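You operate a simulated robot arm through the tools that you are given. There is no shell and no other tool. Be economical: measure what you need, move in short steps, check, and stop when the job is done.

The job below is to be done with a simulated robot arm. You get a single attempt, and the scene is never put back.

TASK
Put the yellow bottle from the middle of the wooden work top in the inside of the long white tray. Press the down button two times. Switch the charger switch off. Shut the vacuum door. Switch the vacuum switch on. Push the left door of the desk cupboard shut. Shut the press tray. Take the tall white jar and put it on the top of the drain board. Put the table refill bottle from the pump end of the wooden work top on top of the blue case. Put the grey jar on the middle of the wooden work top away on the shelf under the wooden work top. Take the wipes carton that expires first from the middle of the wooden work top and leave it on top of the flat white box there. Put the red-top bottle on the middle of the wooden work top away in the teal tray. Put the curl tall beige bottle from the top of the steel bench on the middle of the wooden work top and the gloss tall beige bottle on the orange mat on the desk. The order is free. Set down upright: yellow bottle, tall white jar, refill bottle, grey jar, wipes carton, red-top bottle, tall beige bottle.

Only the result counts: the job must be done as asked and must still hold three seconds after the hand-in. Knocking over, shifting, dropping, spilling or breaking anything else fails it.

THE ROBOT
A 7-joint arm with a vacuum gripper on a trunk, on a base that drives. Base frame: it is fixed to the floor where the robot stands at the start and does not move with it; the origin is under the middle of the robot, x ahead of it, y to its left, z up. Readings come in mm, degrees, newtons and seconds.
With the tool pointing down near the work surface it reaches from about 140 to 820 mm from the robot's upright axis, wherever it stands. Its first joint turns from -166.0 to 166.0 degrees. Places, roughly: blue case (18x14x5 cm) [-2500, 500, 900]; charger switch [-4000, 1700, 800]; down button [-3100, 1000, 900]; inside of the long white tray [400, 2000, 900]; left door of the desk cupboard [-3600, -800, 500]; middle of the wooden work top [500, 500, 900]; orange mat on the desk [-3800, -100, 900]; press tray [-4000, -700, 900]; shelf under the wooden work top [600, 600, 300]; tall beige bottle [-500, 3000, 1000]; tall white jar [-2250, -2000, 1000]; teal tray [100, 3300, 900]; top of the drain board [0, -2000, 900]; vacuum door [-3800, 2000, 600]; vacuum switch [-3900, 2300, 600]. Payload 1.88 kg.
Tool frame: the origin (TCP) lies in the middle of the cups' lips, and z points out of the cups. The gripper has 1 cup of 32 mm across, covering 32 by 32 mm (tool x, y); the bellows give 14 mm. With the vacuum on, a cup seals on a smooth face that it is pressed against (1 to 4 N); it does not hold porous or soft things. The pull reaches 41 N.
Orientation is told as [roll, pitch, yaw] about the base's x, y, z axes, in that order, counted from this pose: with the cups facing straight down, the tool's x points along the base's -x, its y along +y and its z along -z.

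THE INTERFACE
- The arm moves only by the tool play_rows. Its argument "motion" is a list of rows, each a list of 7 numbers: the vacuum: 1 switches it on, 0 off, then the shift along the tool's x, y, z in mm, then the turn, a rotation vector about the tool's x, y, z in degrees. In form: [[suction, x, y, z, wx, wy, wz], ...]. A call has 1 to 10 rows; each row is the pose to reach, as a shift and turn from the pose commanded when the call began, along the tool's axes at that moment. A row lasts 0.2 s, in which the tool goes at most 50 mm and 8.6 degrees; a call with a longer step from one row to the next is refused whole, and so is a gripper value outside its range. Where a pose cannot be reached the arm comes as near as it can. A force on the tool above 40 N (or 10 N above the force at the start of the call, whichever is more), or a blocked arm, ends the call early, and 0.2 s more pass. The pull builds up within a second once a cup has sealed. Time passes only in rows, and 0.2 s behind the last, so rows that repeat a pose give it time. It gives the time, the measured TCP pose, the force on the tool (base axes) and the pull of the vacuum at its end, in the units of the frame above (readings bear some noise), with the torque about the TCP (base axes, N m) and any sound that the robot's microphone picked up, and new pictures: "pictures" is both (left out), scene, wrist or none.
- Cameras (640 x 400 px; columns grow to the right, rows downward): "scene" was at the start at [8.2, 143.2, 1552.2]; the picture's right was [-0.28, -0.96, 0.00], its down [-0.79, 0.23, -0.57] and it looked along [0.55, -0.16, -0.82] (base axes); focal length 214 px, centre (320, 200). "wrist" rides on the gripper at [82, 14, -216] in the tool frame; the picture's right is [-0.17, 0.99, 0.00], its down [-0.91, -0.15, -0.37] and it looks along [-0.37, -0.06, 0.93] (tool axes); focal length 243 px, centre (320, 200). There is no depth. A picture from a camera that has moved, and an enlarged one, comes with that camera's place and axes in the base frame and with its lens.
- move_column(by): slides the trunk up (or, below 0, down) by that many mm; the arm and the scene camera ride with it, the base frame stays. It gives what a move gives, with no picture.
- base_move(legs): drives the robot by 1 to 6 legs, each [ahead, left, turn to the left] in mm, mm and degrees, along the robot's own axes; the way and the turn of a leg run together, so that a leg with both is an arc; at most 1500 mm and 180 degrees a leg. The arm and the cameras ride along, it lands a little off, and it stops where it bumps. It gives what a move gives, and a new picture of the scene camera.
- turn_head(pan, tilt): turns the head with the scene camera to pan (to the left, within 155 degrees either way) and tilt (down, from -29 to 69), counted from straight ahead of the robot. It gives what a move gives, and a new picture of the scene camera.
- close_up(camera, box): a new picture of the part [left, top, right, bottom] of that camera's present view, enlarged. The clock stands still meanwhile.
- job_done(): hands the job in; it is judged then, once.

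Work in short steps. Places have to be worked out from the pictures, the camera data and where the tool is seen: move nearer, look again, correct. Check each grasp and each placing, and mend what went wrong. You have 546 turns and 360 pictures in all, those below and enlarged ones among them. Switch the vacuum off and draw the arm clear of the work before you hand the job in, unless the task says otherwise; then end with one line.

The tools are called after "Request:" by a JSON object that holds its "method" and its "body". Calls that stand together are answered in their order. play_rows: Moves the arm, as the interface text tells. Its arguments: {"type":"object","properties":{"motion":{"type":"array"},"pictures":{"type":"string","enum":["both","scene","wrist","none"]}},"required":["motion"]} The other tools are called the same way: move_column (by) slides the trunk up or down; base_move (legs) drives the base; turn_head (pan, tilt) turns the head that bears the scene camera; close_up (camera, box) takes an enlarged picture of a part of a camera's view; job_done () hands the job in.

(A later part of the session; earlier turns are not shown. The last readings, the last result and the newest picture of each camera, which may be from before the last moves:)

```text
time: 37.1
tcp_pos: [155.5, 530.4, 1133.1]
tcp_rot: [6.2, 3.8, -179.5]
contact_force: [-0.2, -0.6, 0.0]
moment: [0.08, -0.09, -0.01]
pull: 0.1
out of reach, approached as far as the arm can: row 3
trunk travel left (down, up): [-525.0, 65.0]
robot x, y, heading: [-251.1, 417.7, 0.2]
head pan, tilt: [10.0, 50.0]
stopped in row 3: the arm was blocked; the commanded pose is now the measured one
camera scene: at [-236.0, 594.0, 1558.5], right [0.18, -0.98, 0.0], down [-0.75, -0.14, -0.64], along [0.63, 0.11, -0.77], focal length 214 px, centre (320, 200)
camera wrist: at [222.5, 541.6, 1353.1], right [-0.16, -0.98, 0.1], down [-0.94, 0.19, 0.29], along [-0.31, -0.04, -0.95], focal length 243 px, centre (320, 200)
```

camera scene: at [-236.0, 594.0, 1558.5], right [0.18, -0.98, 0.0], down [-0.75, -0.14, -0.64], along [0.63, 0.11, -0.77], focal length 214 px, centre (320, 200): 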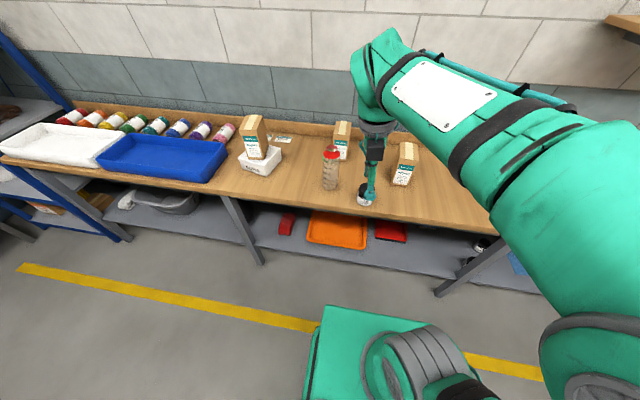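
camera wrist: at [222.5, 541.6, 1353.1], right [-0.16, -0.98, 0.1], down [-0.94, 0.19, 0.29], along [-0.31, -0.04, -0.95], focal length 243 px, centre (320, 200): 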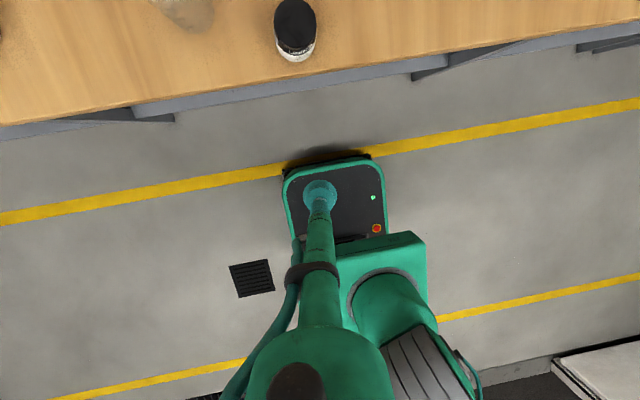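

The arm got too close to itself; I extend forward ~230 mm (at height) and then pitch.

Request:
{"method": "play_rows", "body": {"motion": [[0, 40, 0, -10, 0, 0, 0], [0, 80, 0, -20, 0, 0, 0], [0, 120, 0, -30, 0, 0, 0], [0, 160, 0, -40, 0, 0, 0], [0, 200, 0, -40, 0, 0, 0], [0, 240, 0, -40, 0, 0, 0]], "pictures": "none"}}

Request:
{"method": "play_rows", "body": {"motion": [[0, 0, 0, 0, 0, 8.5, 0], [0, 0, 0, 0, 0, 17, 0], [0, 0, 0, 0, 0, 25.5, 0], [0, 0, 0, 0, 0, 34, 0], [0, 0, 0, 0, 0, 42.5, 0], [0, 0, 0, 0, 0, 51, 0], [0, 0, 0, 0, 0, 59.5, 0], [0, 0, 0, 0, 0, 68, 0], [0, 0, 0, 0, 0, 76.5, 0], [0, 0, 0, 0, 0, 85, 0]]}}

```text
time: 38.5
tcp_pos: [395.2, 536.9, 1187.6]
tcp_rot: [6.3, 3.7, -179.7]
contact_force: [0.1, 0.3, -0.1]
moment: [0.02, -0.01, 0.03]
pull: 0.1
trunk travel left (down, up): [-525.0, 65.0]
robot x, y, heading: [-248.1, 418.2, 0.3]
head pan, tilt: [10.0, 50.0]
```

```text
time: 40.1
tcp_pos: [411.0, 529.9, 947.1]
tcp_rot: [6.6, 33.5, -163.2]
contact_force: [0.0, 0.4, -0.6]
moment: [0.01, -0.02, 0.0]
pull: 0.0
out of reach, approached as far as the arm can: row 4, 5, 6, 7
trunk travel left (down, up): [-525.0, 65.0]
robot x, y, heading: [-251.1, 416.3, 0.4]
head pan, tilt: [10.0, 50.0]
stopped in row 7: the arm was blocked; the commanded pose is now the measured one
camera scene: at [-234.5, 595.1, 1555.6], right [0.18, -0.98, 0.0], down [-0.75, -0.14, -0.64], along [0.63, 0.11, -0.77], focal length 214 px, centre (320, 200)
camera wrist: at [358.6, 524.6, 1172.1], right [0.09, -1.0, 0.0], down [-0.97, -0.09, -0.21], along [0.21, 0.02, -0.98], focal length 243 px, centre (320, 200)
```

scene: 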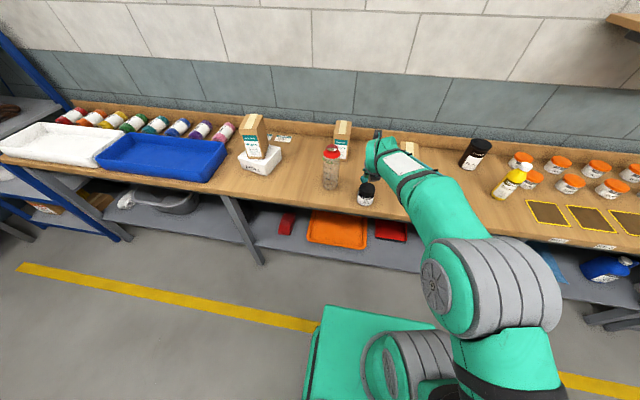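
wrist: 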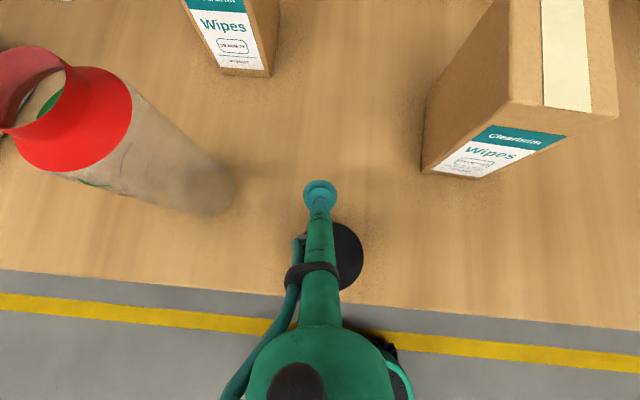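

The tool drifted low near the jar without touching. I raise the trunk first and move up carefully.

Request:
{"method": "move_column", "body": {"by": 60}}

Request:
{"method": "play_rows", "body": {"motion": [[0, 11, 0, -17, 0, 0, 0], [0, 22, 0, -34, 0, 0, 0], [0, 44, 0, -67, 0, 0, 0], [0, 66, 0, -100, 0, 0, 0], [0, 66, 0, -100, 0, 0, 0]], "pictures": "none"}}

```text
time: 41.1
tcp_pos: [407.0, 532.2, 1014.5]
tcp_rot: [6.5, 33.4, -162.9]
contact_force: [-0.3, 0.0, -0.4]
moment: [-0.01, 0.03, -0.02]
pull: 0.1
trunk travel left (down, up): [-585.0, 5.0]
robot x, y, heading: [-249.5, 420.2, 0.4]
head pan, tilt: [10.0, 50.0]
```

```text
time: 42.3
tcp_pos: [404.5, 540.2, 1131.9]
tcp_rot: [6.4, 33.7, -163.2]
contact_force: [0.2, -0.8, -0.1]
moment: [0.01, -0.04, -0.01]
pull: 0.1
trunk travel left (down, up): [-585.0, 5.0]
robot x, y, heading: [-248.4, 415.9, 0.3]
head pan, tilt: [10.0, 50.0]
```

Now I un-spin by 90° (camera sideways) keeping the tilt.

Request:
{"method": "play_rows", "body": {"motion": [[0, 0, 0, 0, 0, 0, -8.5], [0, 0, 0, 0, 0, 0, -17], [0, 0, 0, 0, 0, 0, -25.5], [0, 0, 0, 0, 0, 0, -34], [0, 0, 0, 0, 0, 0, -42.5], [0, 0, 0, 0, 0, 0, -51], [0, 0, 0, 0, 0, 0, -59.5], [0, 0, 0, 0, 0, 0, -68], [0, 0, 0, 0, 0, 0, -76.5], [0, 0, 0, 0, 0, 0, -85]], "pictures": "none"}}

Request:
{"method": "play_rows", "body": {"motion": [[0, 0, 0, 0, -8.5, 0, 0], [0, 0, 0, 0, -17, 0, 0], [0, 0, 0, 0, -25.5, 0, 0]]}}

```text
time: 44.5
tcp_pos: [405.2, 541.4, 1131.6]
tcp_rot: [34.2, -2.8, -80.7]
contact_force: [-0.4, 0.0, 0.2]
moment: [0.02, 0.05, -0.01]
pull: 0.1
trunk travel left (down, up): [-585.0, 5.0]
robot x, y, heading: [-252.2, 420.7, 0.3]
head pan, tilt: [10.0, 50.0]
```

```text
time: 45.5
tcp_pos: [383.1, 543.2, 956.8]
tcp_rot: [43.7, -4.2, -79.1]
contact_force: [-1.4, 0.3, 6.3]
moment: [0.04, 0.06, 0.02]
pull: 0.1
trunk travel left (down, up): [-585.0, 5.0]
robot x, y, heading: [-251.6, 421.1, 0.4]
head pan, tilt: [10.0, 50.0]
stopped in row 3: the arm was blocked; the commanded pose is now the measured one
camera scene: at [-235.9, 594.9, 1608.5], right [0.18, -0.98, 0.0], down [-0.75, -0.14, -0.64], along [0.63, 0.11, -0.77], focal length 214 px, centre (320, 200)
camera wrist: at [228.7, 608.2, 1115.7], right [0.72, 0.02, 0.69], down [-0.19, -0.95, 0.23], along [0.67, -0.3, -0.68], focal length 243 px, centre (320, 200)
```

scene: 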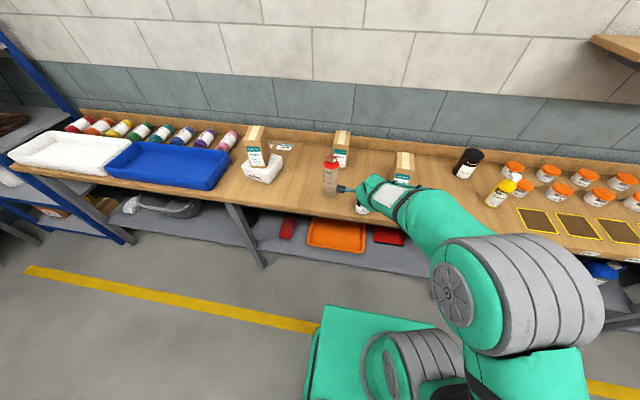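
wrist: 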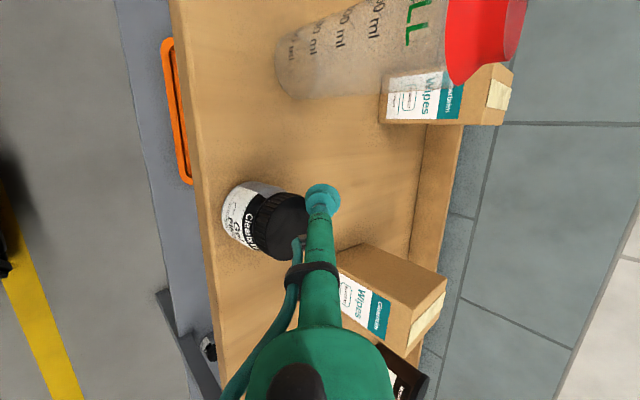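

Pitching keeps dragging the tool down—there is slight contact with the lid. I lift straight away.

Request:
{"method": "play_rows", "body": {"motion": [[0, 0, 7, -7, 0, 0, 0], [0, 0, 28, -29, 0, 0, 0], [0, 0, 55, -58, 0, 0, 0], [0, 0, 83, -86, 0, 0, 0], [0, 0, 110, -115, 0, 0, 0]]}}

```text
time: 46.7
tcp_pos: [379.6, 547.7, 1116.2]
tcp_rot: [42.6, -4.2, -79.6]
contact_force: [-0.7, 0.0, -0.7]
moment: [0.06, -0.05, 0.02]
pull: 0.0
trunk travel left (down, up): [-585.0, 5.0]
robot x, y, heading: [-249.4, 417.8, 0.3]
head pan, tilt: [10.0, 50.0]
camera scene: at [-234.9, 594.9, 1622.4], right [0.18, -0.98, 0.0], down [-0.75, -0.14, -0.64], along [0.63, 0.11, -0.77], focal length 214 px, centre (320, 200)
camera wrist: at [228.5, 615.8, 1277.9], right [0.73, 0.02, 0.68], down [-0.2, -0.95, 0.24], along [0.65, -0.31, -0.7], focal length 243 px, centre (320, 200)
```

scene: 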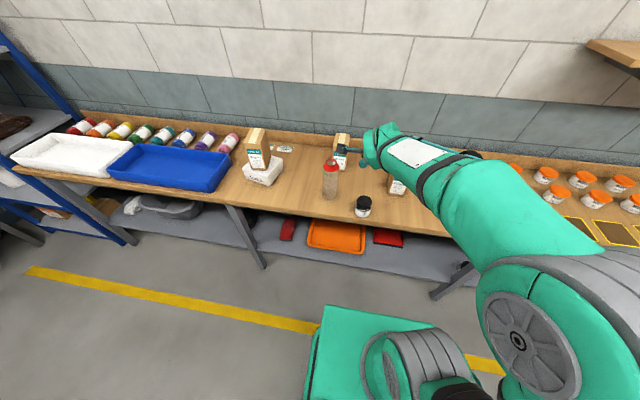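
wrist: 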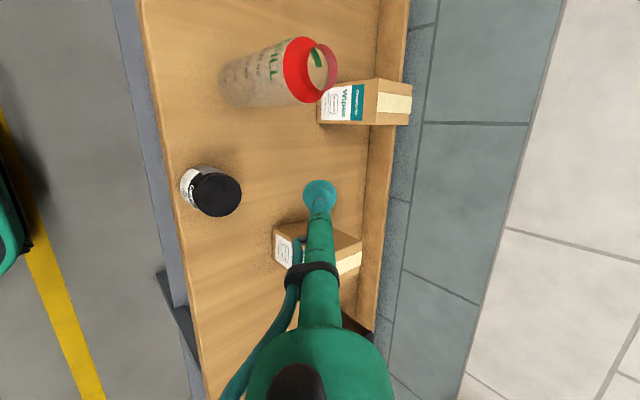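

I suspect a wrist singularity (tool in line with forearm). I go round it: yaw the tilted tool to point left, then raise it to horizontal, then yaw back forward.

Request:
{"method": "play_rows", "body": {"motion": [[0, 0, 0, 0, 0, 5.7, -6.3], [0, 0, 0, 0, 0, 11.4, -12.6], [0, 0, 0, 0, 0, 17.1, -18.9], [0, 0, 0, 0, 0, 22.8, -25.2], [0, 0, 0, 0, 0, 28.5, -31.5], [0, 0, 0, 0, 0, 34.2, -37.8], [0, 0, 0, 0, 0, 40, -44], [0, 0, 0, 0, 0, 45.6, -50.4], [0, 0, 0, 0, 0, 51.3, -56.7], [0, 0, 0, 0, 0, 57, -63]], "pictures": "none"}}

```text
time: 48.9
tcp_pos: [380.2, 551.5, 1126.4]
tcp_rot: [38.2, -2.3, 6.0]
contact_force: [0.1, 0.5, 0.2]
moment: [0.0, -0.02, -0.02]
pull: 0.1
trunk travel left (down, up): [-585.0, 5.0]
robot x, y, heading: [-250.6, 421.1, 0.7]
head pan, tilt: [10.0, 50.0]
```

Worked. Now raise to horizontal pointing left.

Request:
{"method": "play_rows", "body": {"motion": [[0, 0, 0, 0, -8.5, 0, 0], [0, 0, 0, 0, -17, 0, 0], [0, 0, 0, 0, -25.5, 0, 0], [0, 0, 0, 0, -34, 0, 0], [0, 0, 0, 0, -42.5, 0, 0], [0, 0, 0, 0, -51, 0, 0]]}}

```text
time: 50.3
tcp_pos: [381.1, 551.3, 1128.1]
tcp_rot: [89.3, -2.4, 5.7]
contact_force: [-0.2, 0.2, 0.3]
moment: [-0.02, 0.02, -0.02]
pull: 0.1
trunk travel left (down, up): [-585.0, 5.0]
robot x, y, heading: [-249.6, 416.4, 0.2]
head pan, tilt: [10.0, 50.0]
camera scene: at [-234.6, 594.9, 1619.1], right [0.18, -0.98, 0.0], down [-0.75, -0.14, -0.64], along [0.63, 0.11, -0.77], focal length 214 px, centre (320, 200)
camera wrist: at [320.6, 328.2, 1140.3], right [0.12, 0.02, 0.99], down [0.95, -0.28, -0.11], along [0.28, 0.96, -0.06], focal length 243 px, centre (320, 200)
```

scene: 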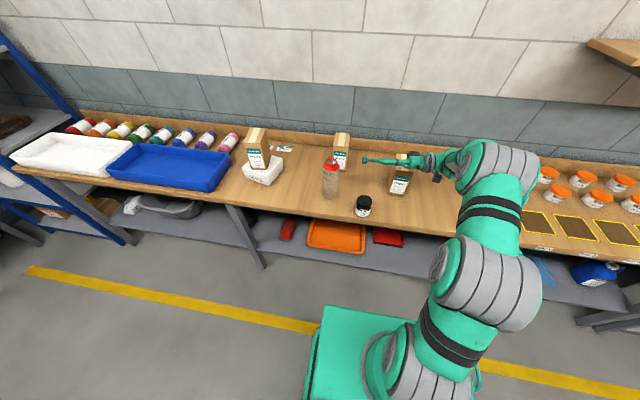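
wrist: 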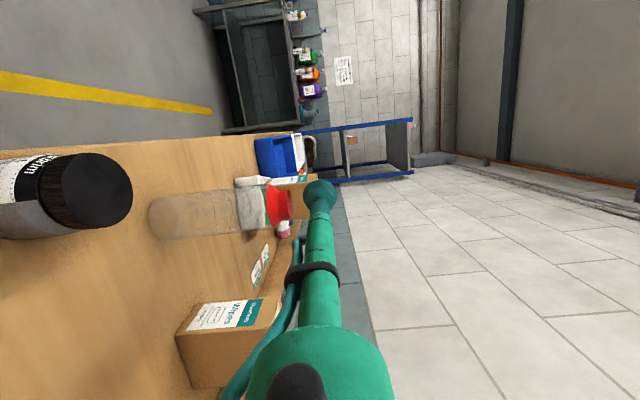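

Horizontal works. I yaw the tool toward forward-left by 45°.

Request:
{"method": "play_rows", "body": {"motion": [[0, 0, 0, 0, 0, -8.5, 0], [0, 0, 0, 0, 0, -17, 0], [0, 0, 0, 0, 0, -25.5, 0], [0, 0, 0, 0, 0, -34, 0], [0, 0, 0, 0, 0, -42.5, 0], [0, 0, 0, 0, 0, -51, 0]]}}

```text
time: 51.7
tcp_pos: [380.4, 551.4, 1127.5]
tcp_rot: [91.2, -2.0, -45.2]
contact_force: [-0.6, -0.6, 0.6]
moment: [0.03, 0.01, 0.04]
pull: 0.0
trunk travel left (down, up): [-585.0, 5.0]
robot x, y, heading: [-251.2, 418.2, 0.2]
head pan, tilt: [10.0, 50.0]
camera scene: at [-234.8, 594.9, 1619.1], right [0.18, -0.98, 0.0], down [-0.75, -0.14, -0.64], along [0.63, 0.11, -0.77], focal length 214 px, centre (320, 200)
camera wrist: at [168.3, 457.8, 1133.3], right [0.08, -0.11, 0.99], down [0.38, -0.91, -0.13], along [0.92, 0.39, -0.03], focal length 243 px, centre (320, 200)
```

scene: 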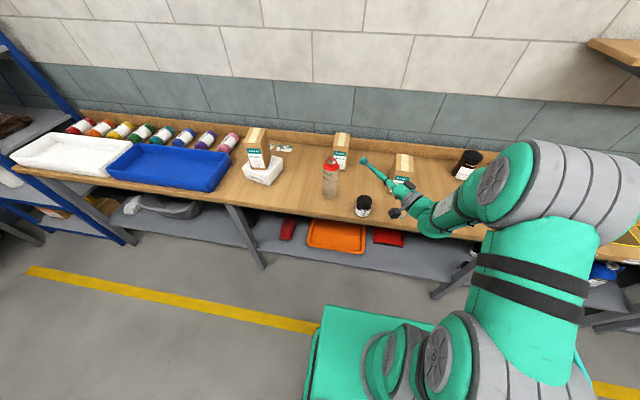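
wrist: 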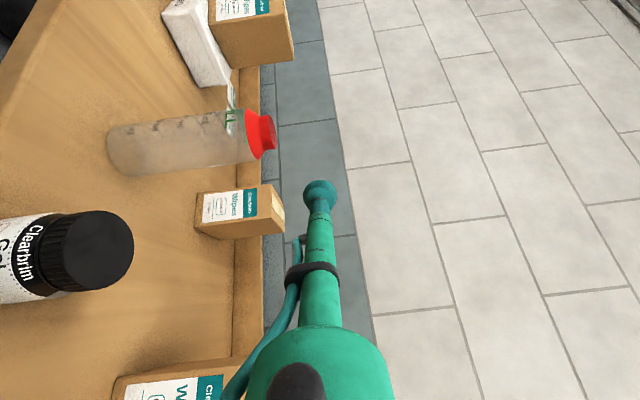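

Tool points forward-left, horizontal. The jar is at (355,519). I back up along the tool axis and descend to z≈892.

Request:
{"method": "play_rows", "body": {"motion": [[0, 0, 0, -40, 0, 0, 0], [0, 0, 0, -80, 0, 0, 0], [0, 0, 0, -120, 0, 0, 0], [0, 0, -10, -160, 0, 0, 0], [0, 0, -55, -160, 0, 0, 0], [0, 0, -100, -160, 0, 0, 0], [0, 0, -145, -160, 0, 0, 0], [0, 0, -190, -160, 0, 0, 0], [0, 0, -233, -160, 0, 0, 0]]}}

```text
time: 53.7
tcp_pos: [277.9, 437.1, 889.4]
tcp_rot: [91.2, -2.0, -45.2]
contact_force: [0.3, -0.9, 0.4]
moment: [-0.01, 0.01, 0.02]
pull: 0.0
trunk travel left (down, up): [-585.0, 5.0]
robot x, y, heading: [-250.0, 415.2, -0.1]
head pan, tilt: [10.0, 50.0]
camera scene: at [-234.8, 594.9, 1619.1], right [0.18, -0.98, 0.0], down [-0.75, -0.14, -0.64], along [0.63, 0.11, -0.77], focal length 214 px, centre (320, 200)
camera wrist: at [65.7, 342.3, 896.0], right [0.08, -0.11, 0.99], down [0.39, -0.91, -0.13], along [0.92, 0.39, -0.03], focal length 243 px, centre (320, 200)
```

scene: 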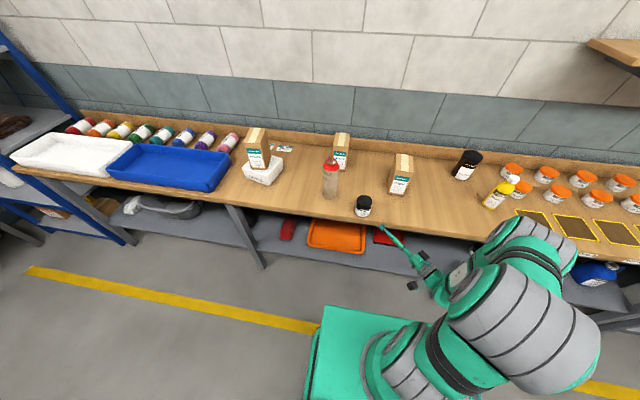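
wrist: 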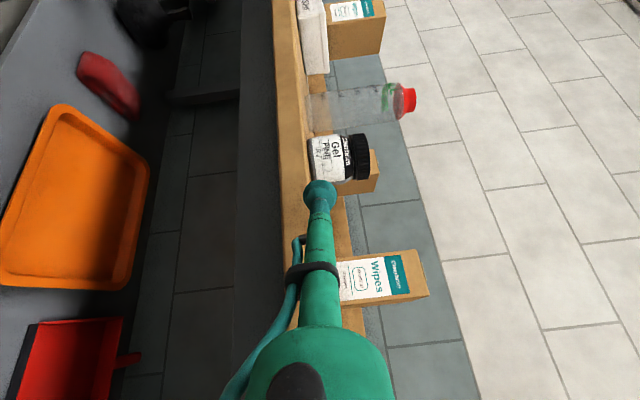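

Aligned well; I move in along the tool axis with vacuum on (contact expected ~80 mm).

Request:
{"method": "play_rows", "body": {"motion": [[1, 4, 3, 35, 0, 0, 0], [1, 4, 3, 65, 0, 0, 0], [1, 4, 3, 74, 0, 0, 0], [1, 4, 3, 80, 0, 0, 0], [1, 4, 3, 80, 0, 0, 0]], "pictures": "wrist"}}

```text
time: 54.4
tcp_pos: [318.9, 483.3, 896.8]
tcp_rot: [91.4, -1.8, -45.4]
contact_force: [-20.1, -9.1, 15.5]
moment: [-0.46, 0.52, -0.22]
pull: 0.1
trunk travel left (down, up): [-585.0, 5.0]
robot x, y, heading: [-249.4, 415.8, -0.1]
head pan, tilt: [10.0, 50.0]
stopped in row 3: the force on the tool passed its limit (the readings are from after the stop); the commanded pose is now the measured one
camera wrist: at [106.2, 390.1, 902.1], right [0.08, -0.11, 0.99], down [0.38, -0.92, -0.13], along [0.92, 0.39, -0.03], focal length 243 px, centre (320, 200)
```

wrist: 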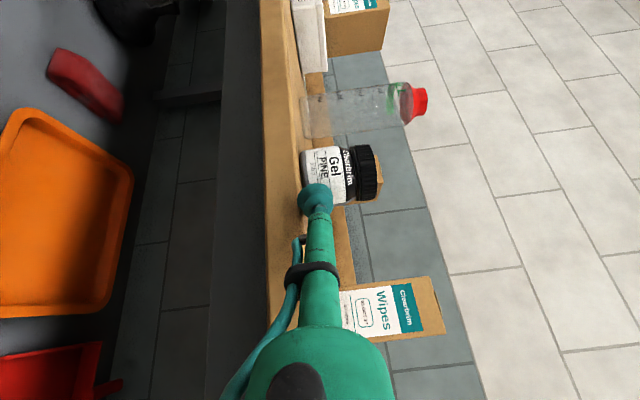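

Contact came early, with an upward component — perhaps the cup touches the bench edge. I zoom to see.

Request:
{"method": "close_up", "body": {"camera": "wrist", "box": [240, 100, 400, 260]}}

Request:
{"method": "close_up", "body": {"camera": "scene", "box": [320, 170, 440, 270]}}

```text
2.50 times, centred on (320, 180) of wrist
camera zoom: at [106.2, 390.1, 902.1], right [0.08, -0.11, 0.99], down [0.38, -0.92, -0.13], along [0.92, 0.39, -0.03], focal length 606 px, centre (320, 250)
```

zoom: 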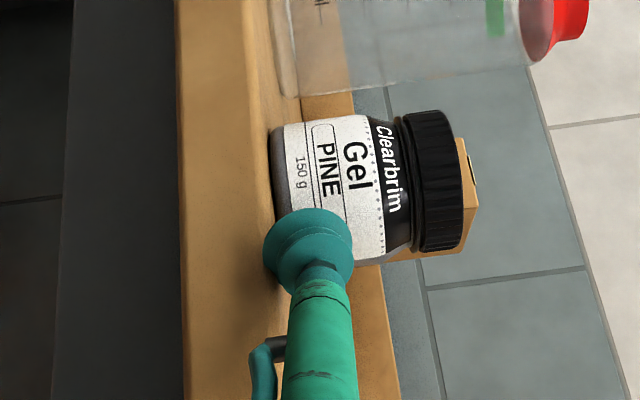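

```text
4.00 times, centred on (380, 220) of scene
camera zoom: at [-238.5, 593.4, 1619.5], right [0.18, -0.98, 0.0], down [-0.75, -0.13, -0.64], along [0.63, 0.11, -0.76], focal length 858 px, centre (80, 120)
```

zoom: 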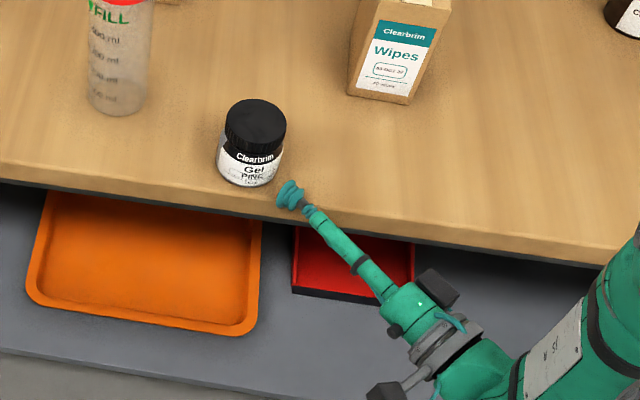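

The bench surface is really at about z≈878 (bellows were compressed earlier). I back off, rise 13 mm, and press again.

Request:
{"method": "play_rows", "body": {"motion": [[0, 0, 0, -10, 0, 0, 0], [0, 0, 13, -10, 0, 0, 0], [1, 0, 13, 5, 0, 0, 0], [1, 0, 13, 14, 0, 0, 0], [1, 0, 13, 20, 0, 0, 0], [1, 0, 13, 24, 0, 0, 0], [1, 0, 13, 24, 0, 0, 0]], "pictures": "wrist"}}

```text
time: 56.0
tcp_pos: [337.1, 501.5, 907.6]
tcp_rot: [91.2, -1.8, -45.4]
contact_force: [-0.3, -0.2, 1.2]
moment: [-0.04, 0.05, 0.03]
pull: 41.1
trunk travel left (down, up): [-585.0, 5.0]
robot x, y, heading: [-248.1, 415.2, 0.1]
head pan, tilt: [10.0, 50.0]
camera wrist: at [125.3, 408.5, 913.9], right [0.08, -0.11, 0.99], down [0.38, -0.92, -0.13], along [0.92, 0.39, -0.03], focal length 243 px, centre (320, 200)
```

wrist: 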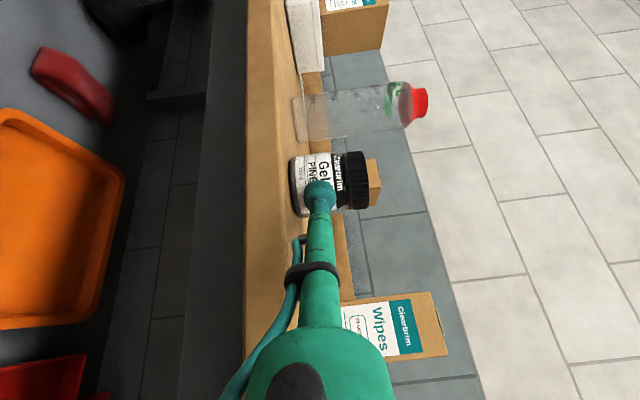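

Sealed at 41 N on the side. I lift the jar, then drive back and right keeping the arm extended, so the tool is clear before lowering the trunk.

Request:
{"method": "play_rows", "body": {"motion": [[1, 0, 10, 0, 0, 0, 0], [1, 0, 35, 0, 0, 0, 0], [1, 0, 60, 0, 0, 0, 0], [1, 0, 60, 0, 0, 0, 0]], "pictures": "none"}}

Request:
{"method": "base_move", "body": {"legs": [[-220, 0, 0], [0, -200, 0]]}}

```text
time: 57.0
tcp_pos: [335.5, 500.9, 968.7]
tcp_rot: [91.2, -1.9, -45.4]
contact_force: [0.6, -0.2, -1.9]
moment: [-0.04, 0.04, 0.02]
pull: 40.7
trunk travel left (down, up): [-585.0, 5.0]
robot x, y, heading: [-249.1, 416.3, 0.1]
head pan, tilt: [10.0, 50.0]
```

```text
time: 59.9
tcp_pos: [113.6, 300.9, 968.3]
tcp_rot: [91.2, -1.7, -45.4]
contact_force: [0.6, 0.4, -2.3]
moment: [-0.03, 0.06, 0.0]
pull: 41.3
trunk travel left (down, up): [-585.0, 5.0]
robot x, y, heading: [-468.1, 217.9, 0.4]
head pan, tilt: [10.0, 50.0]
camera scene: at [-455.9, 394.0, 1619.1], right [0.18, -0.98, 0.0], down [-0.75, -0.13, -0.64], along [0.63, 0.11, -0.77], focal length 214 px, centre (320, 200)
```

scene: 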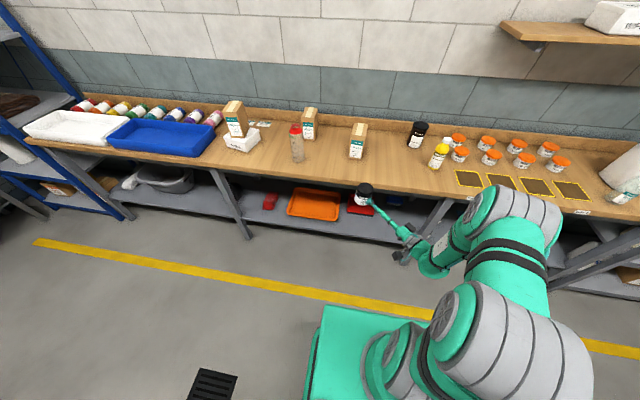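

Jar held upright. I lower the trunk 560 mm.

Request:
{"method": "move_column", "body": {"by": -560}}

Request:
{"method": "turn_head", "body": {"pan": -5, "tilt": 25}}

Request:
{"method": "close_up", "body": {"camera": "wrist", "box": [0, 0, 640, 400]}}

```text
refused: -560 is not a number from -400 to 400
```

```text
time: 60.7
tcp_pos: [114.6, 301.1, 967.4]
tcp_rot: [91.2, -1.8, -45.4]
contact_force: [0.2, -0.1, -1.7]
moment: [-0.05, 0.04, -0.01]
pull: 41.0
trunk travel left (down, up): [-585.0, 5.0]
robot x, y, heading: [-467.0, 219.6, 0.4]
head pan, tilt: [-5.0, 25.0]
camera scene: at [-439.9, 372.7, 1656.5], right [-0.08, -1.0, 0.0], down [-0.42, 0.04, -0.91], along [0.9, -0.08, -0.42], focal length 214 px, centre (320, 200)
```

scene: 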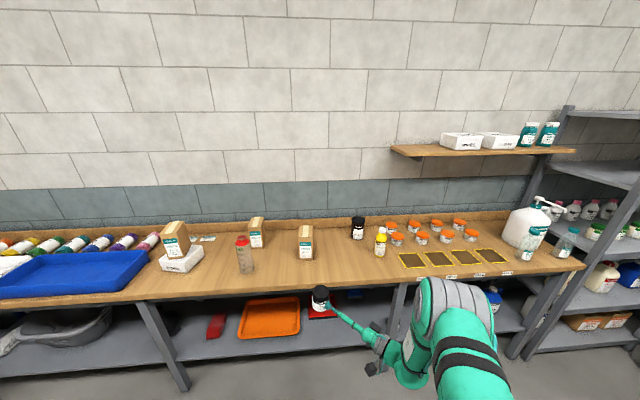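

```text
1.00 times, centred on (320, 200) of wrist
camera zoom: at [-97.8, 207.7, 974.2], right [0.08, -0.11, 0.99], down [0.38, -0.92, -0.13], along [0.92, 0.39, -0.03], focal length 243 px, centre (320, 200)
```

zoom: 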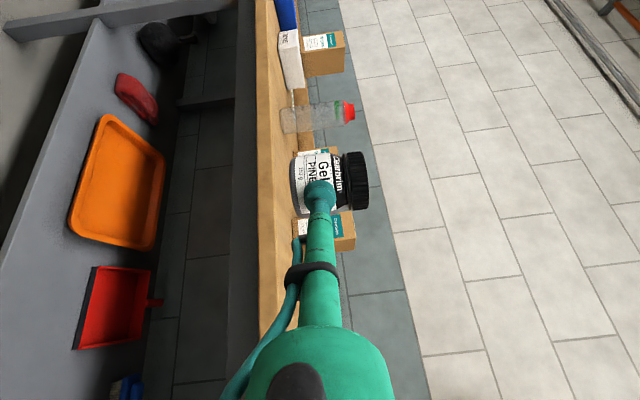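

The pump and refill bottles are at the right end. The shelf is free in front of the red dustpan (dustpan front x≈548, y 173–373). I lower the trunk in two steps.

Request:
{"method": "move_column", "body": {"by": -380}}

Request:
{"method": "move_column", "body": {"by": -170}}

Request:
{"method": "close_up", "body": {"camera": "wrist", "box": [0, 0, 640, 400]}}

Request:
{"method": "close_up", "body": {"camera": "scene", "box": [0, 0, 640, 400]}}

```text
time: 64.4
tcp_pos: [115.0, 300.1, 587.5]
tcp_rot: [91.3, -1.8, -45.3]
contact_force: [0.7, -0.3, -1.4]
moment: [-0.05, 0.07, 0.02]
pull: 40.9
trunk travel left (down, up): [-205.0, 385.0]
robot x, y, heading: [-469.9, 217.2, 0.2]
head pan, tilt: [-5.0, 25.0]
```

```text
time: 66.3
tcp_pos: [114.6, 300.7, 419.1]
tcp_rot: [91.1, -1.8, -45.4]
contact_force: [-0.6, 0.0, -2.4]
moment: [-0.04, 0.1, 0.0]
pull: 41.2
trunk travel left (down, up): [-35.0, 555.0]
robot x, y, heading: [-469.3, 218.2, 0.1]
head pan, tilt: [-5.0, 25.0]
```

```text
1.00 times, centred on (320, 200) of wrist
camera zoom: at [-97.8, 207.7, 424.3], right [0.08, -0.11, 0.99], down [0.38, -0.92, -0.13], along [0.92, 0.39, -0.03], focal length 243 px, centre (320, 200)
```

zoom: 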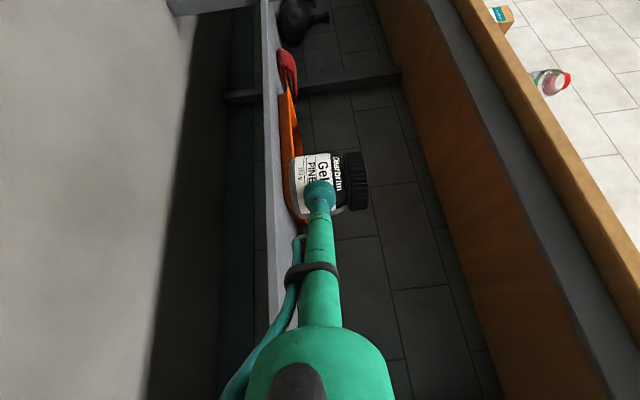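

```text
1.00 times, centred on (320, 200) of scene
camera zoom: at [-439.8, 372.8, 1106.6], right [-0.08, -1.0, 0.0], down [-0.42, 0.04, -0.91], along [0.9, -0.08, -0.42], focal length 214 px, centre (320, 200)
```

zoom: 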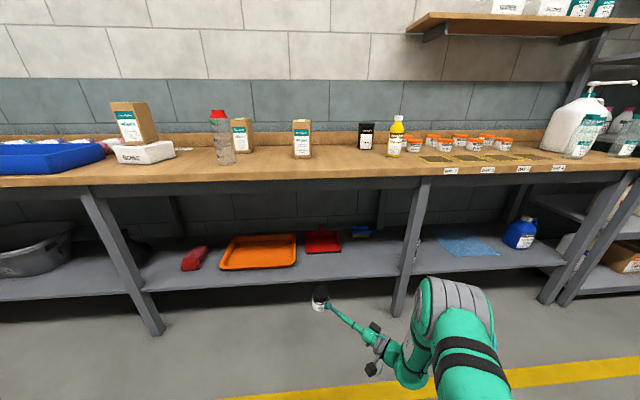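

The shelf surface is about z≈305; jar bottom now ~389. I drive right 73 and ahead 290 to bring the jar over the shelf.

Request:
{"method": "base_move", "body": {"legs": [[0, -73, 0], [290, 0, 0]]}}

Request:
{"method": "close_up", "body": {"camera": "wrist", "box": [0, 0, 640, 400]}}

```text
time: 69.0
tcp_pos: [405.7, 229.8, 417.9]
tcp_rot: [91.2, -1.9, -45.3]
contact_force: [0.8, 0.3, -1.8]
moment: [-0.07, 0.03, 0.02]
pull: 41.1
trunk travel left (down, up): [-35.0, 555.0]
robot x, y, heading: [-179.5, 143.0, 0.2]
head pan, tilt: [-5.0, 25.0]
camera scene: at [-149.4, 300.3, 1106.6], right [-0.08, -1.0, 0.0], down [-0.42, 0.04, -0.91], along [0.9, -0.08, -0.42], focal length 214 px, centre (320, 200)
```

scene: 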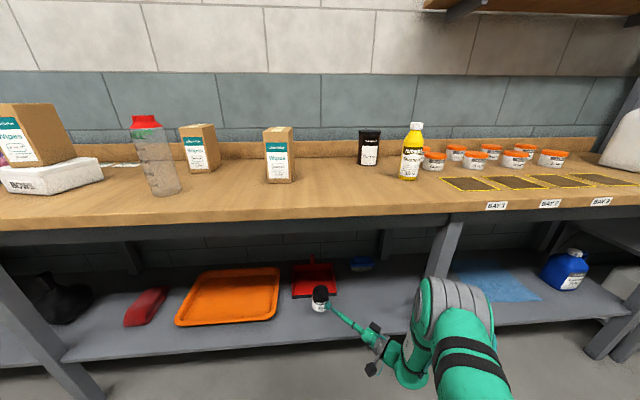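

```text
1.00 times, centred on (320, 200) of wrist
camera zoom: at [192.9, 135.9, 424.2], right [0.08, -0.11, 0.99], down [0.38, -0.91, -0.13], along [0.92, 0.39, -0.03], focal length 243 px, centre (320, 200)
```

zoom: 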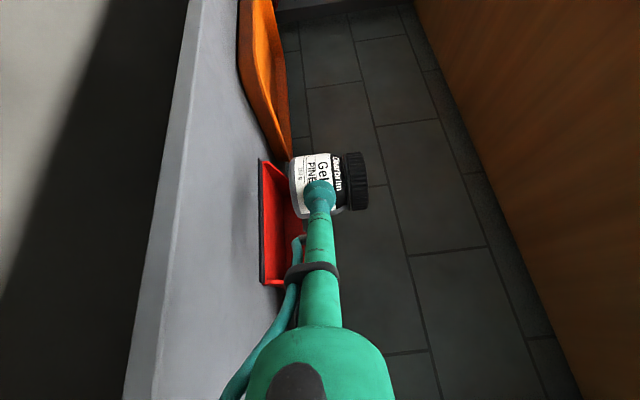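

I lower toward the shelf while backing slightly.

Request:
{"method": "play_rows", "body": {"motion": [[1, 0, -25, -12, 0, 0, 0], [1, 0, -50, -12, 0, 0, 0], [1, 0, -68, -12, 0, 0, 0], [1, 0, -74, -12, 0, 0, 0], [1, 0, -78, -12, 0, 0, 0]], "pictures": "wrist"}}

```text
time: 70.2
tcp_pos: [401.2, 218.2, 342.3]
tcp_rot: [91.5, -1.9, -45.5]
contact_force: [-2.8, -6.0, 23.0]
moment: [0.15, -0.17, -0.01]
pull: 41.0
trunk travel left (down, up): [-35.0, 555.0]
robot x, y, heading: [-177.5, 148.1, 0.3]
head pan, tilt: [-5.0, 25.0]
camera wrist: at [188.3, 125.5, 347.1], right [0.07, -0.11, 0.99], down [0.38, -0.92, -0.13], along [0.92, 0.39, -0.03], focal length 243 px, centre (320, 200)
```

wrist: 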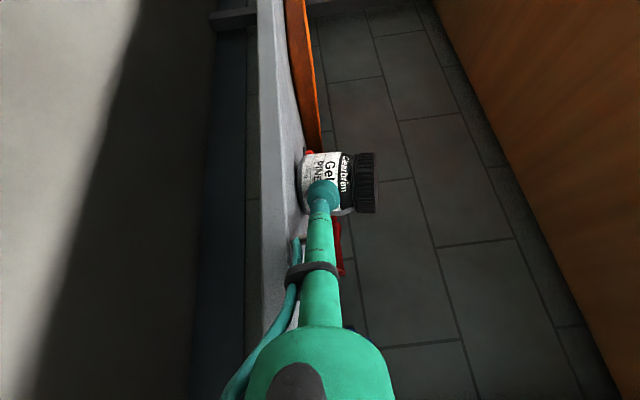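

Contact is under the jar. I ease up 3 mm, release, and back out along the tool axis.

Request:
{"method": "play_rows", "body": {"motion": [[1, 0, 3, 0, 0, 0, 0], [0, 0, 3, 0, 0, 0, 0], [0, 0, 3, 0, 0, 0, 0], [0, 0, 3, -4, 0, 0, 0], [0, 0, 3, -15, 0, 0, 0], [0, 0, 3, -45, 0, 0, 0], [0, 0, 3, -90, 0, 0, 0]]}}

```text
time: 71.8
tcp_pos: [335.0, 156.6, 341.2]
tcp_rot: [91.2, -1.8, -45.4]
contact_force: [0.1, 1.0, -0.3]
moment: [0.0, 0.03, -0.01]
pull: 0.0
trunk travel left (down, up): [-35.0, 555.0]
robot x, y, heading: [-179.3, 149.2, 0.3]
head pan, tilt: [-5.0, 25.0]
camera scene: at [-149.5, 300.4, 1106.6], right [-0.08, -1.0, 0.0], down [-0.42, 0.03, -0.91], along [0.9, -0.07, -0.42], focal length 214 px, centre (320, 200)
camera wrist: at [123.4, 63.2, 346.4], right [0.08, -0.11, 0.99], down [0.38, -0.91, -0.13], along [0.92, 0.39, -0.03], focal length 243 px, centre (320, 200)
```

scene: 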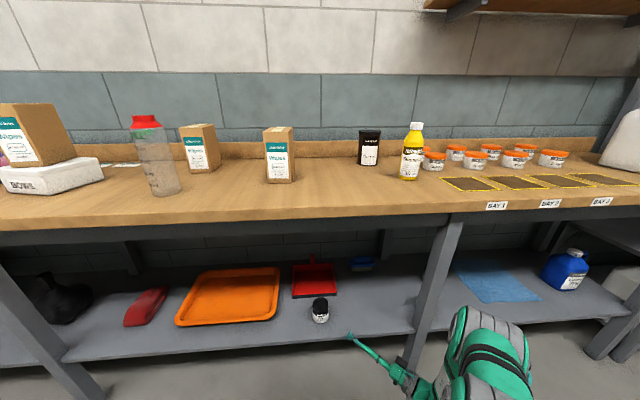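
wrist: 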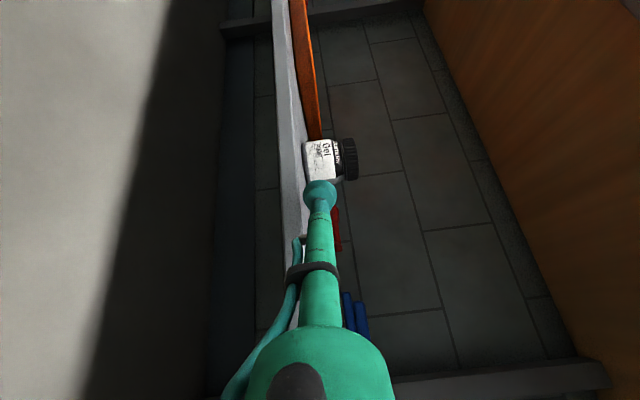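

Jar stands on the shelf. I back out, raise the trunk, and drive left toward the red-top bottle.

Request:
{"method": "base_move", "body": {"legs": [[-260, 0, 0]]}}

Request:
{"method": "move_column", "body": {"by": 400}}

Request:
{"method": "move_column", "body": {"by": 150}}

Request:
{"method": "base_move", "body": {"legs": [[0, 430, 0]]}}

Request:
{"method": "play_rows", "body": {"motion": [[0, 0, 30, 0, 0, 0, 0], [0, 0, 65, 0, 0, 0, 0]], "pictures": "wrist"}}

```text
time: 73.6
tcp_pos: [76.0, 154.5, 339.7]
tcp_rot: [91.2, -1.8, -45.3]
contact_force: [-0.3, 0.2, -0.3]
moment: [-0.01, -0.01, -0.03]
pull: 0.1
trunk travel left (down, up): [-35.0, 555.0]
robot x, y, heading: [-440.6, 145.3, -0.1]
head pan, tilt: [-5.0, 25.0]
camera scene: at [-409.0, 299.3, 1106.6], right [-0.08, -1.0, 0.0], down [-0.42, 0.04, -0.91], along [0.9, -0.08, -0.42], focal length 214 px, centre (320, 200)
```

scene: 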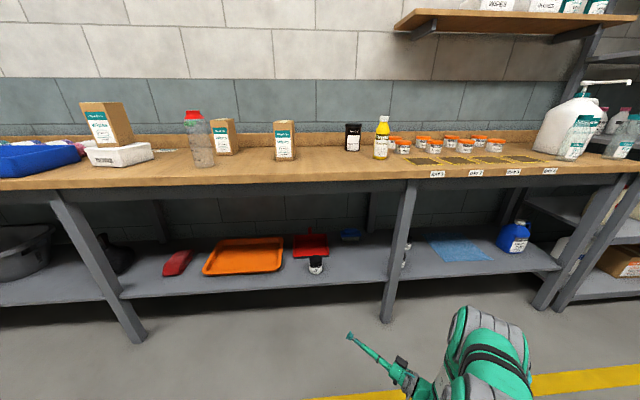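

```text
time: 77.5
tcp_pos: [76.0, 155.5, 740.4]
tcp_rot: [91.2, -1.8, -45.4]
contact_force: [-0.7, 0.0, 0.2]
moment: [-0.02, 0.04, -0.01]
pull: 0.1
trunk travel left (down, up): [-435.0, 155.0]
robot x, y, heading: [-440.9, 142.5, 0.4]
head pan, tilt: [-5.0, 25.0]
```

```text
time: 79.2
tcp_pos: [76.6, 156.4, 890.2]
tcp_rot: [91.2, -1.7, -45.4]
contact_force: [0.0, -0.7, 0.4]
moment: [0.01, 0.03, 0.0]
pull: 0.0
trunk travel left (down, up): [-585.0, 5.0]
robot x, y, heading: [-436.6, 143.8, 0.1]
head pan, tilt: [-5.0, 25.0]
```

```text
time: 81.8
tcp_pos: [74.8, 579.3, 889.2]
tcp_rot: [91.3, -1.7, -45.4]
contact_force: [-0.3, -0.2, 0.3]
moment: [0.0, 0.0, -0.01]
pull: 0.1
trunk travel left (down, up): [-585.0, 5.0]
robot x, y, heading: [-440.6, 569.9, 0.0]
head pan, tilt: [-5.0, 25.0]
camera scene: at [-409.9, 723.9, 1656.6], right [-0.09, -1.0, 0.0], down [-0.42, 0.04, -0.91], along [0.9, -0.08, -0.42], focal length 214 px, centre (320, 200)
```

scene: 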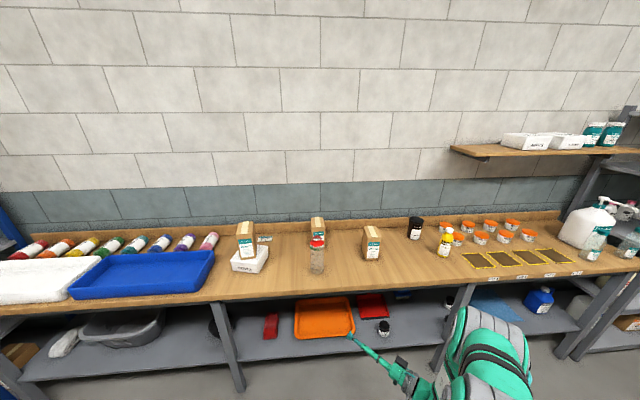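

```text
time: 82.4
tcp_pos: [72.3, 580.0, 954.9]
tcp_rot: [91.2, -1.8, -45.4]
contact_force: [-0.4, 0.4, -0.4]
moment: [0.03, -0.02, 0.03]
pull: 0.0
trunk travel left (down, up): [-585.0, 5.0]
robot x, y, heading: [-440.1, 567.6, 0.1]
head pan, tilt: [-5.0, 25.0]
camera wrist: at [-140.1, 486.8, 960.9], right [0.08, -0.11, 0.99], down [0.38, -0.92, -0.13], along [0.92, 0.39, -0.03], focal length 243 px, centre (320, 200)
```

wrist: 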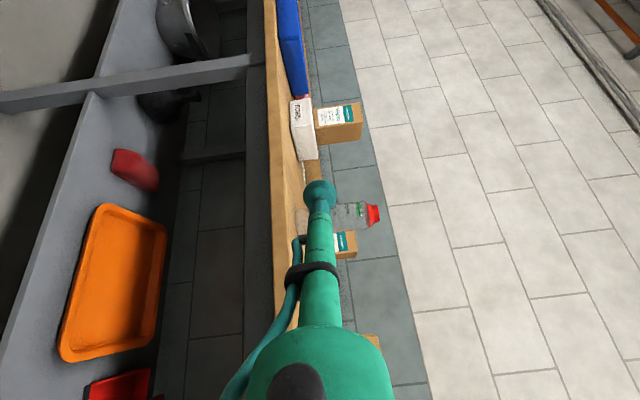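

Drive ahead 240 mm to be in front of the bottle, then check alignment.

Request:
{"method": "base_move", "body": {"legs": [[240, 10, 0]]}}

Request:
{"method": "close_up", "body": {"camera": "wrist", "box": [160, 100, 480, 300]}}

Request:
{"method": "close_up", "body": {"camera": "scene", "box": [200, 200, 460, 360]}}

```text
time: 84.2
tcp_pos: [314.1, 589.9, 955.4]
tcp_rot: [91.3, -1.8, -45.6]
contact_force: [1.2, -0.2, -0.5]
moment: [-0.04, -0.01, -0.01]
pull: 0.0
trunk travel left (down, up): [-585.0, 5.0]
robot x, y, heading: [-203.5, 577.1, 0.3]
head pan, tilt: [-5.0, 25.0]
camera scene: at [-169.9, 734.3, 1656.6], right [-0.09, -1.0, 0.0], down [-0.42, 0.04, -0.91], along [0.9, -0.08, -0.42], focal length 214 px, centre (320, 200)
```

scene: 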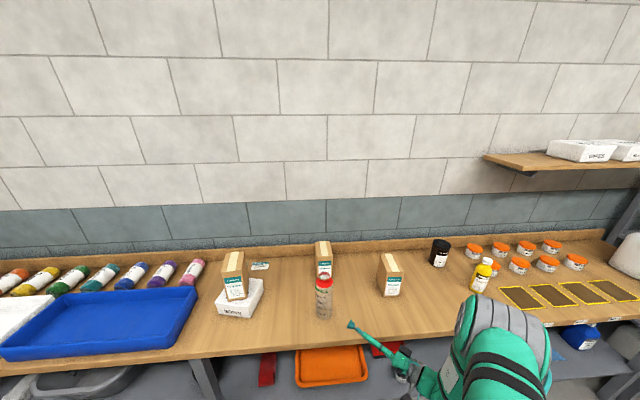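

```text
2.00 times, centred on (320, 200) of wrist
camera zoom: at [100.0, 496.8, 960.7], right [0.08, -0.11, 0.99], down [0.38, -0.92, -0.13], along [0.92, 0.39, -0.03], focal length 485 px, centre (320, 200)
```

zoom: 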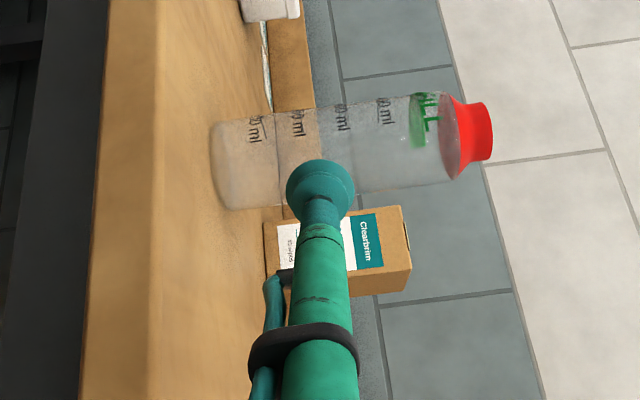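

```text
2.46 times, centred on (330, 280) of scene
camera zoom: at [-169.9, 734.3, 1656.6], right [-0.09, -1.0, 0.0], down [-0.42, 0.04, -0.91], along [0.9, -0.08, -0.42], focal length 528 px, centre (295, 3)
```

zoom: 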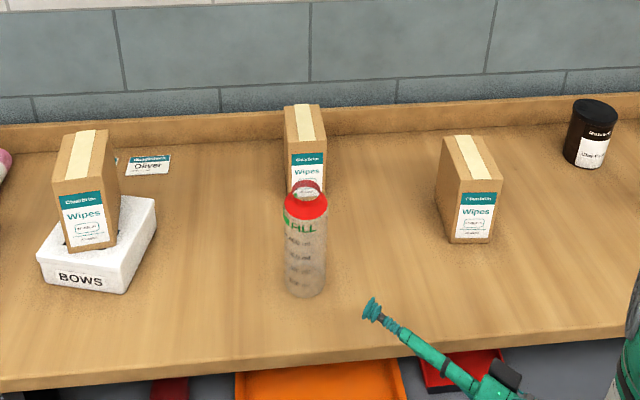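

Bottle centre ≈ (413,671), radius ≈31, height ≈208. I shift sideways 11 mm and press in along the tool axis.

Request:
{"method": "play_rows", "body": {"motion": [[1, -11, 0, 40, 0, 0, 0], [1, -11, 0, 75, 0, 0, 0], [1, -11, 0, 90, 0, 0, 0], [1, -11, 0, 96, 0, 0, 0], [1, -11, 0, 99, 0, 0, 0], [1, -11, 0, 99, 0, 0, 0]], "pictures": "wrist"}}

```text
time: 85.6
tcp_pos: [390.4, 652.1, 956.6]
tcp_rot: [91.1, -1.8, -45.4]
contact_force: [-0.1, 0.1, -0.5]
moment: [0.02, 0.05, 0.01]
pull: 0.1
trunk travel left (down, up): [-585.0, 5.0]
robot x, y, heading: [-204.0, 579.2, 0.4]
head pan, tilt: [-5.0, 25.0]
camera wrist: at [178.0, 558.4, 963.1], right [0.08, -0.11, 0.99], down [0.38, -0.92, -0.13], along [0.92, 0.39, -0.03], focal length 243 px, centre (320, 200)
```

wrist: 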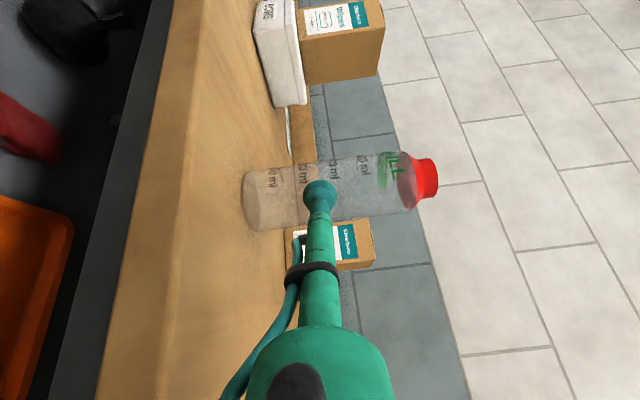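

No contact yet; I continue inching forward.

Request:
{"method": "play_rows", "body": {"motion": [[1, 2, 0, 5, 0, 0, 0], [1, 2, 0, 10, 0, 0, 0], [1, 2, 0, 14, 0, 0, 0], [1, 2, 0, 14, 0, 0, 0]], "pictures": "none"}}

```text
time: 86.6
tcp_pos: [399.1, 663.3, 957.1]
tcp_rot: [91.2, -1.8, -45.5]
contact_force: [0.1, 0.1, 0.5]
moment: [0.0, 0.0, 0.01]
pull: 0.1
trunk travel left (down, up): [-585.0, 5.0]
robot x, y, heading: [-198.8, 580.6, 0.1]
head pan, tilt: [-5.0, 25.0]
```

Request:
{"method": "play_rows", "body": {"motion": [[1, 0, 0, 5, 0, 0, 0], [1, 0, 0, 10, 0, 0, 0], [1, 0, 0, 10, 0, 0, 0]], "pictures": "both"}}

```text
time: 87.4
tcp_pos: [407.2, 669.6, 958.4]
tcp_rot: [91.2, -1.7, -45.5]
contact_force: [0.2, 0.1, -0.1]
moment: [0.01, 0.02, 0.02]
pull: 0.1
trunk travel left (down, up): [-585.0, 5.0]
robot x, y, heading: [-199.9, 582.2, 0.2]
head pan, tilt: [-5.0, 25.0]
camera scene: at [-169.9, 734.4, 1656.6], right [-0.09, -1.0, 0.0], down [-0.42, 0.04, -0.91], along [0.9, -0.08, -0.42], focal length 214 px, centre (320, 200)
camera wrist: at [194.0, 576.7, 963.7], right [0.08, -0.11, 0.99], down [0.38, -0.92, -0.13], along [0.92, 0.39, -0.03], focal length 243 px, centre (320, 200)
```

scene: 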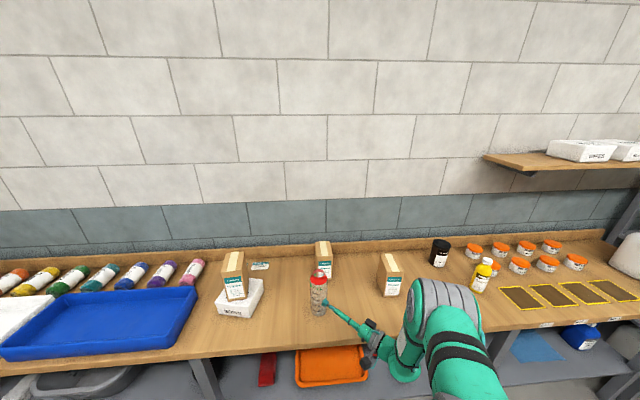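
wrist: 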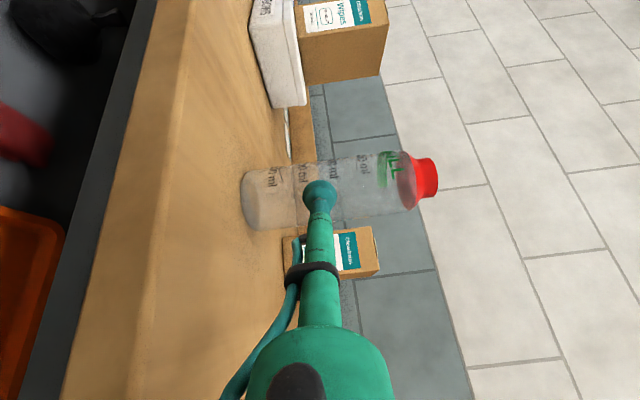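

The bottle is light and simply slides ahead of the cup without sealing. I try a brisker touch: back off, raise to its centre-of-mass height and move in at full speed with vacuum on.

Request:
{"method": "play_rows", "body": {"motion": [[0, 0, 0, -20, 0, 0, 0], [1, 2, 12, -50, 0, 0, 0], [1, 2, 12, -50, 0, 0, 0], [1, 2, 12, -3, 0, 0, 0], [1, 2, 12, 40, 0, 0, 0], [1, 2, 12, 40, 0, 0, 0]], "pictures": "wrist"}}

```text
time: 88.8
tcp_pos: [432.2, 700.1, 969.7]
tcp_rot: [91.2, -1.8, -45.5]
contact_force: [-0.1, 0.4, 0.0]
moment: [0.0, -0.01, 0.0]
pull: 0.0
trunk travel left (down, up): [-585.0, 5.0]
robot x, y, heading: [-200.2, 578.4, 0.3]
head pan, tilt: [-5.0, 25.0]
camera wrist: at [220.0, 606.8, 976.2], right [0.08, -0.11, 0.99], down [0.38, -0.92, -0.13], along [0.92, 0.39, -0.03], focal length 243 px, centre (320, 200)
```

wrist: 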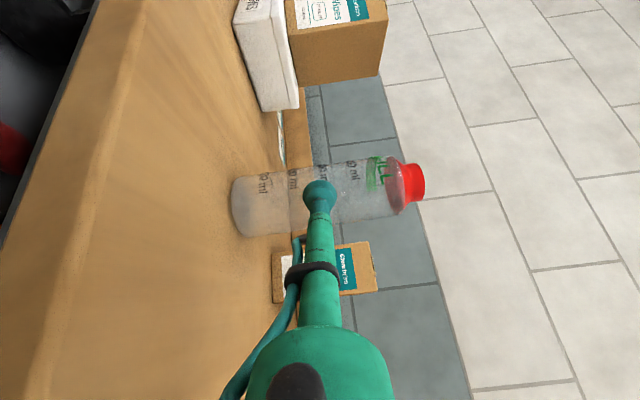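

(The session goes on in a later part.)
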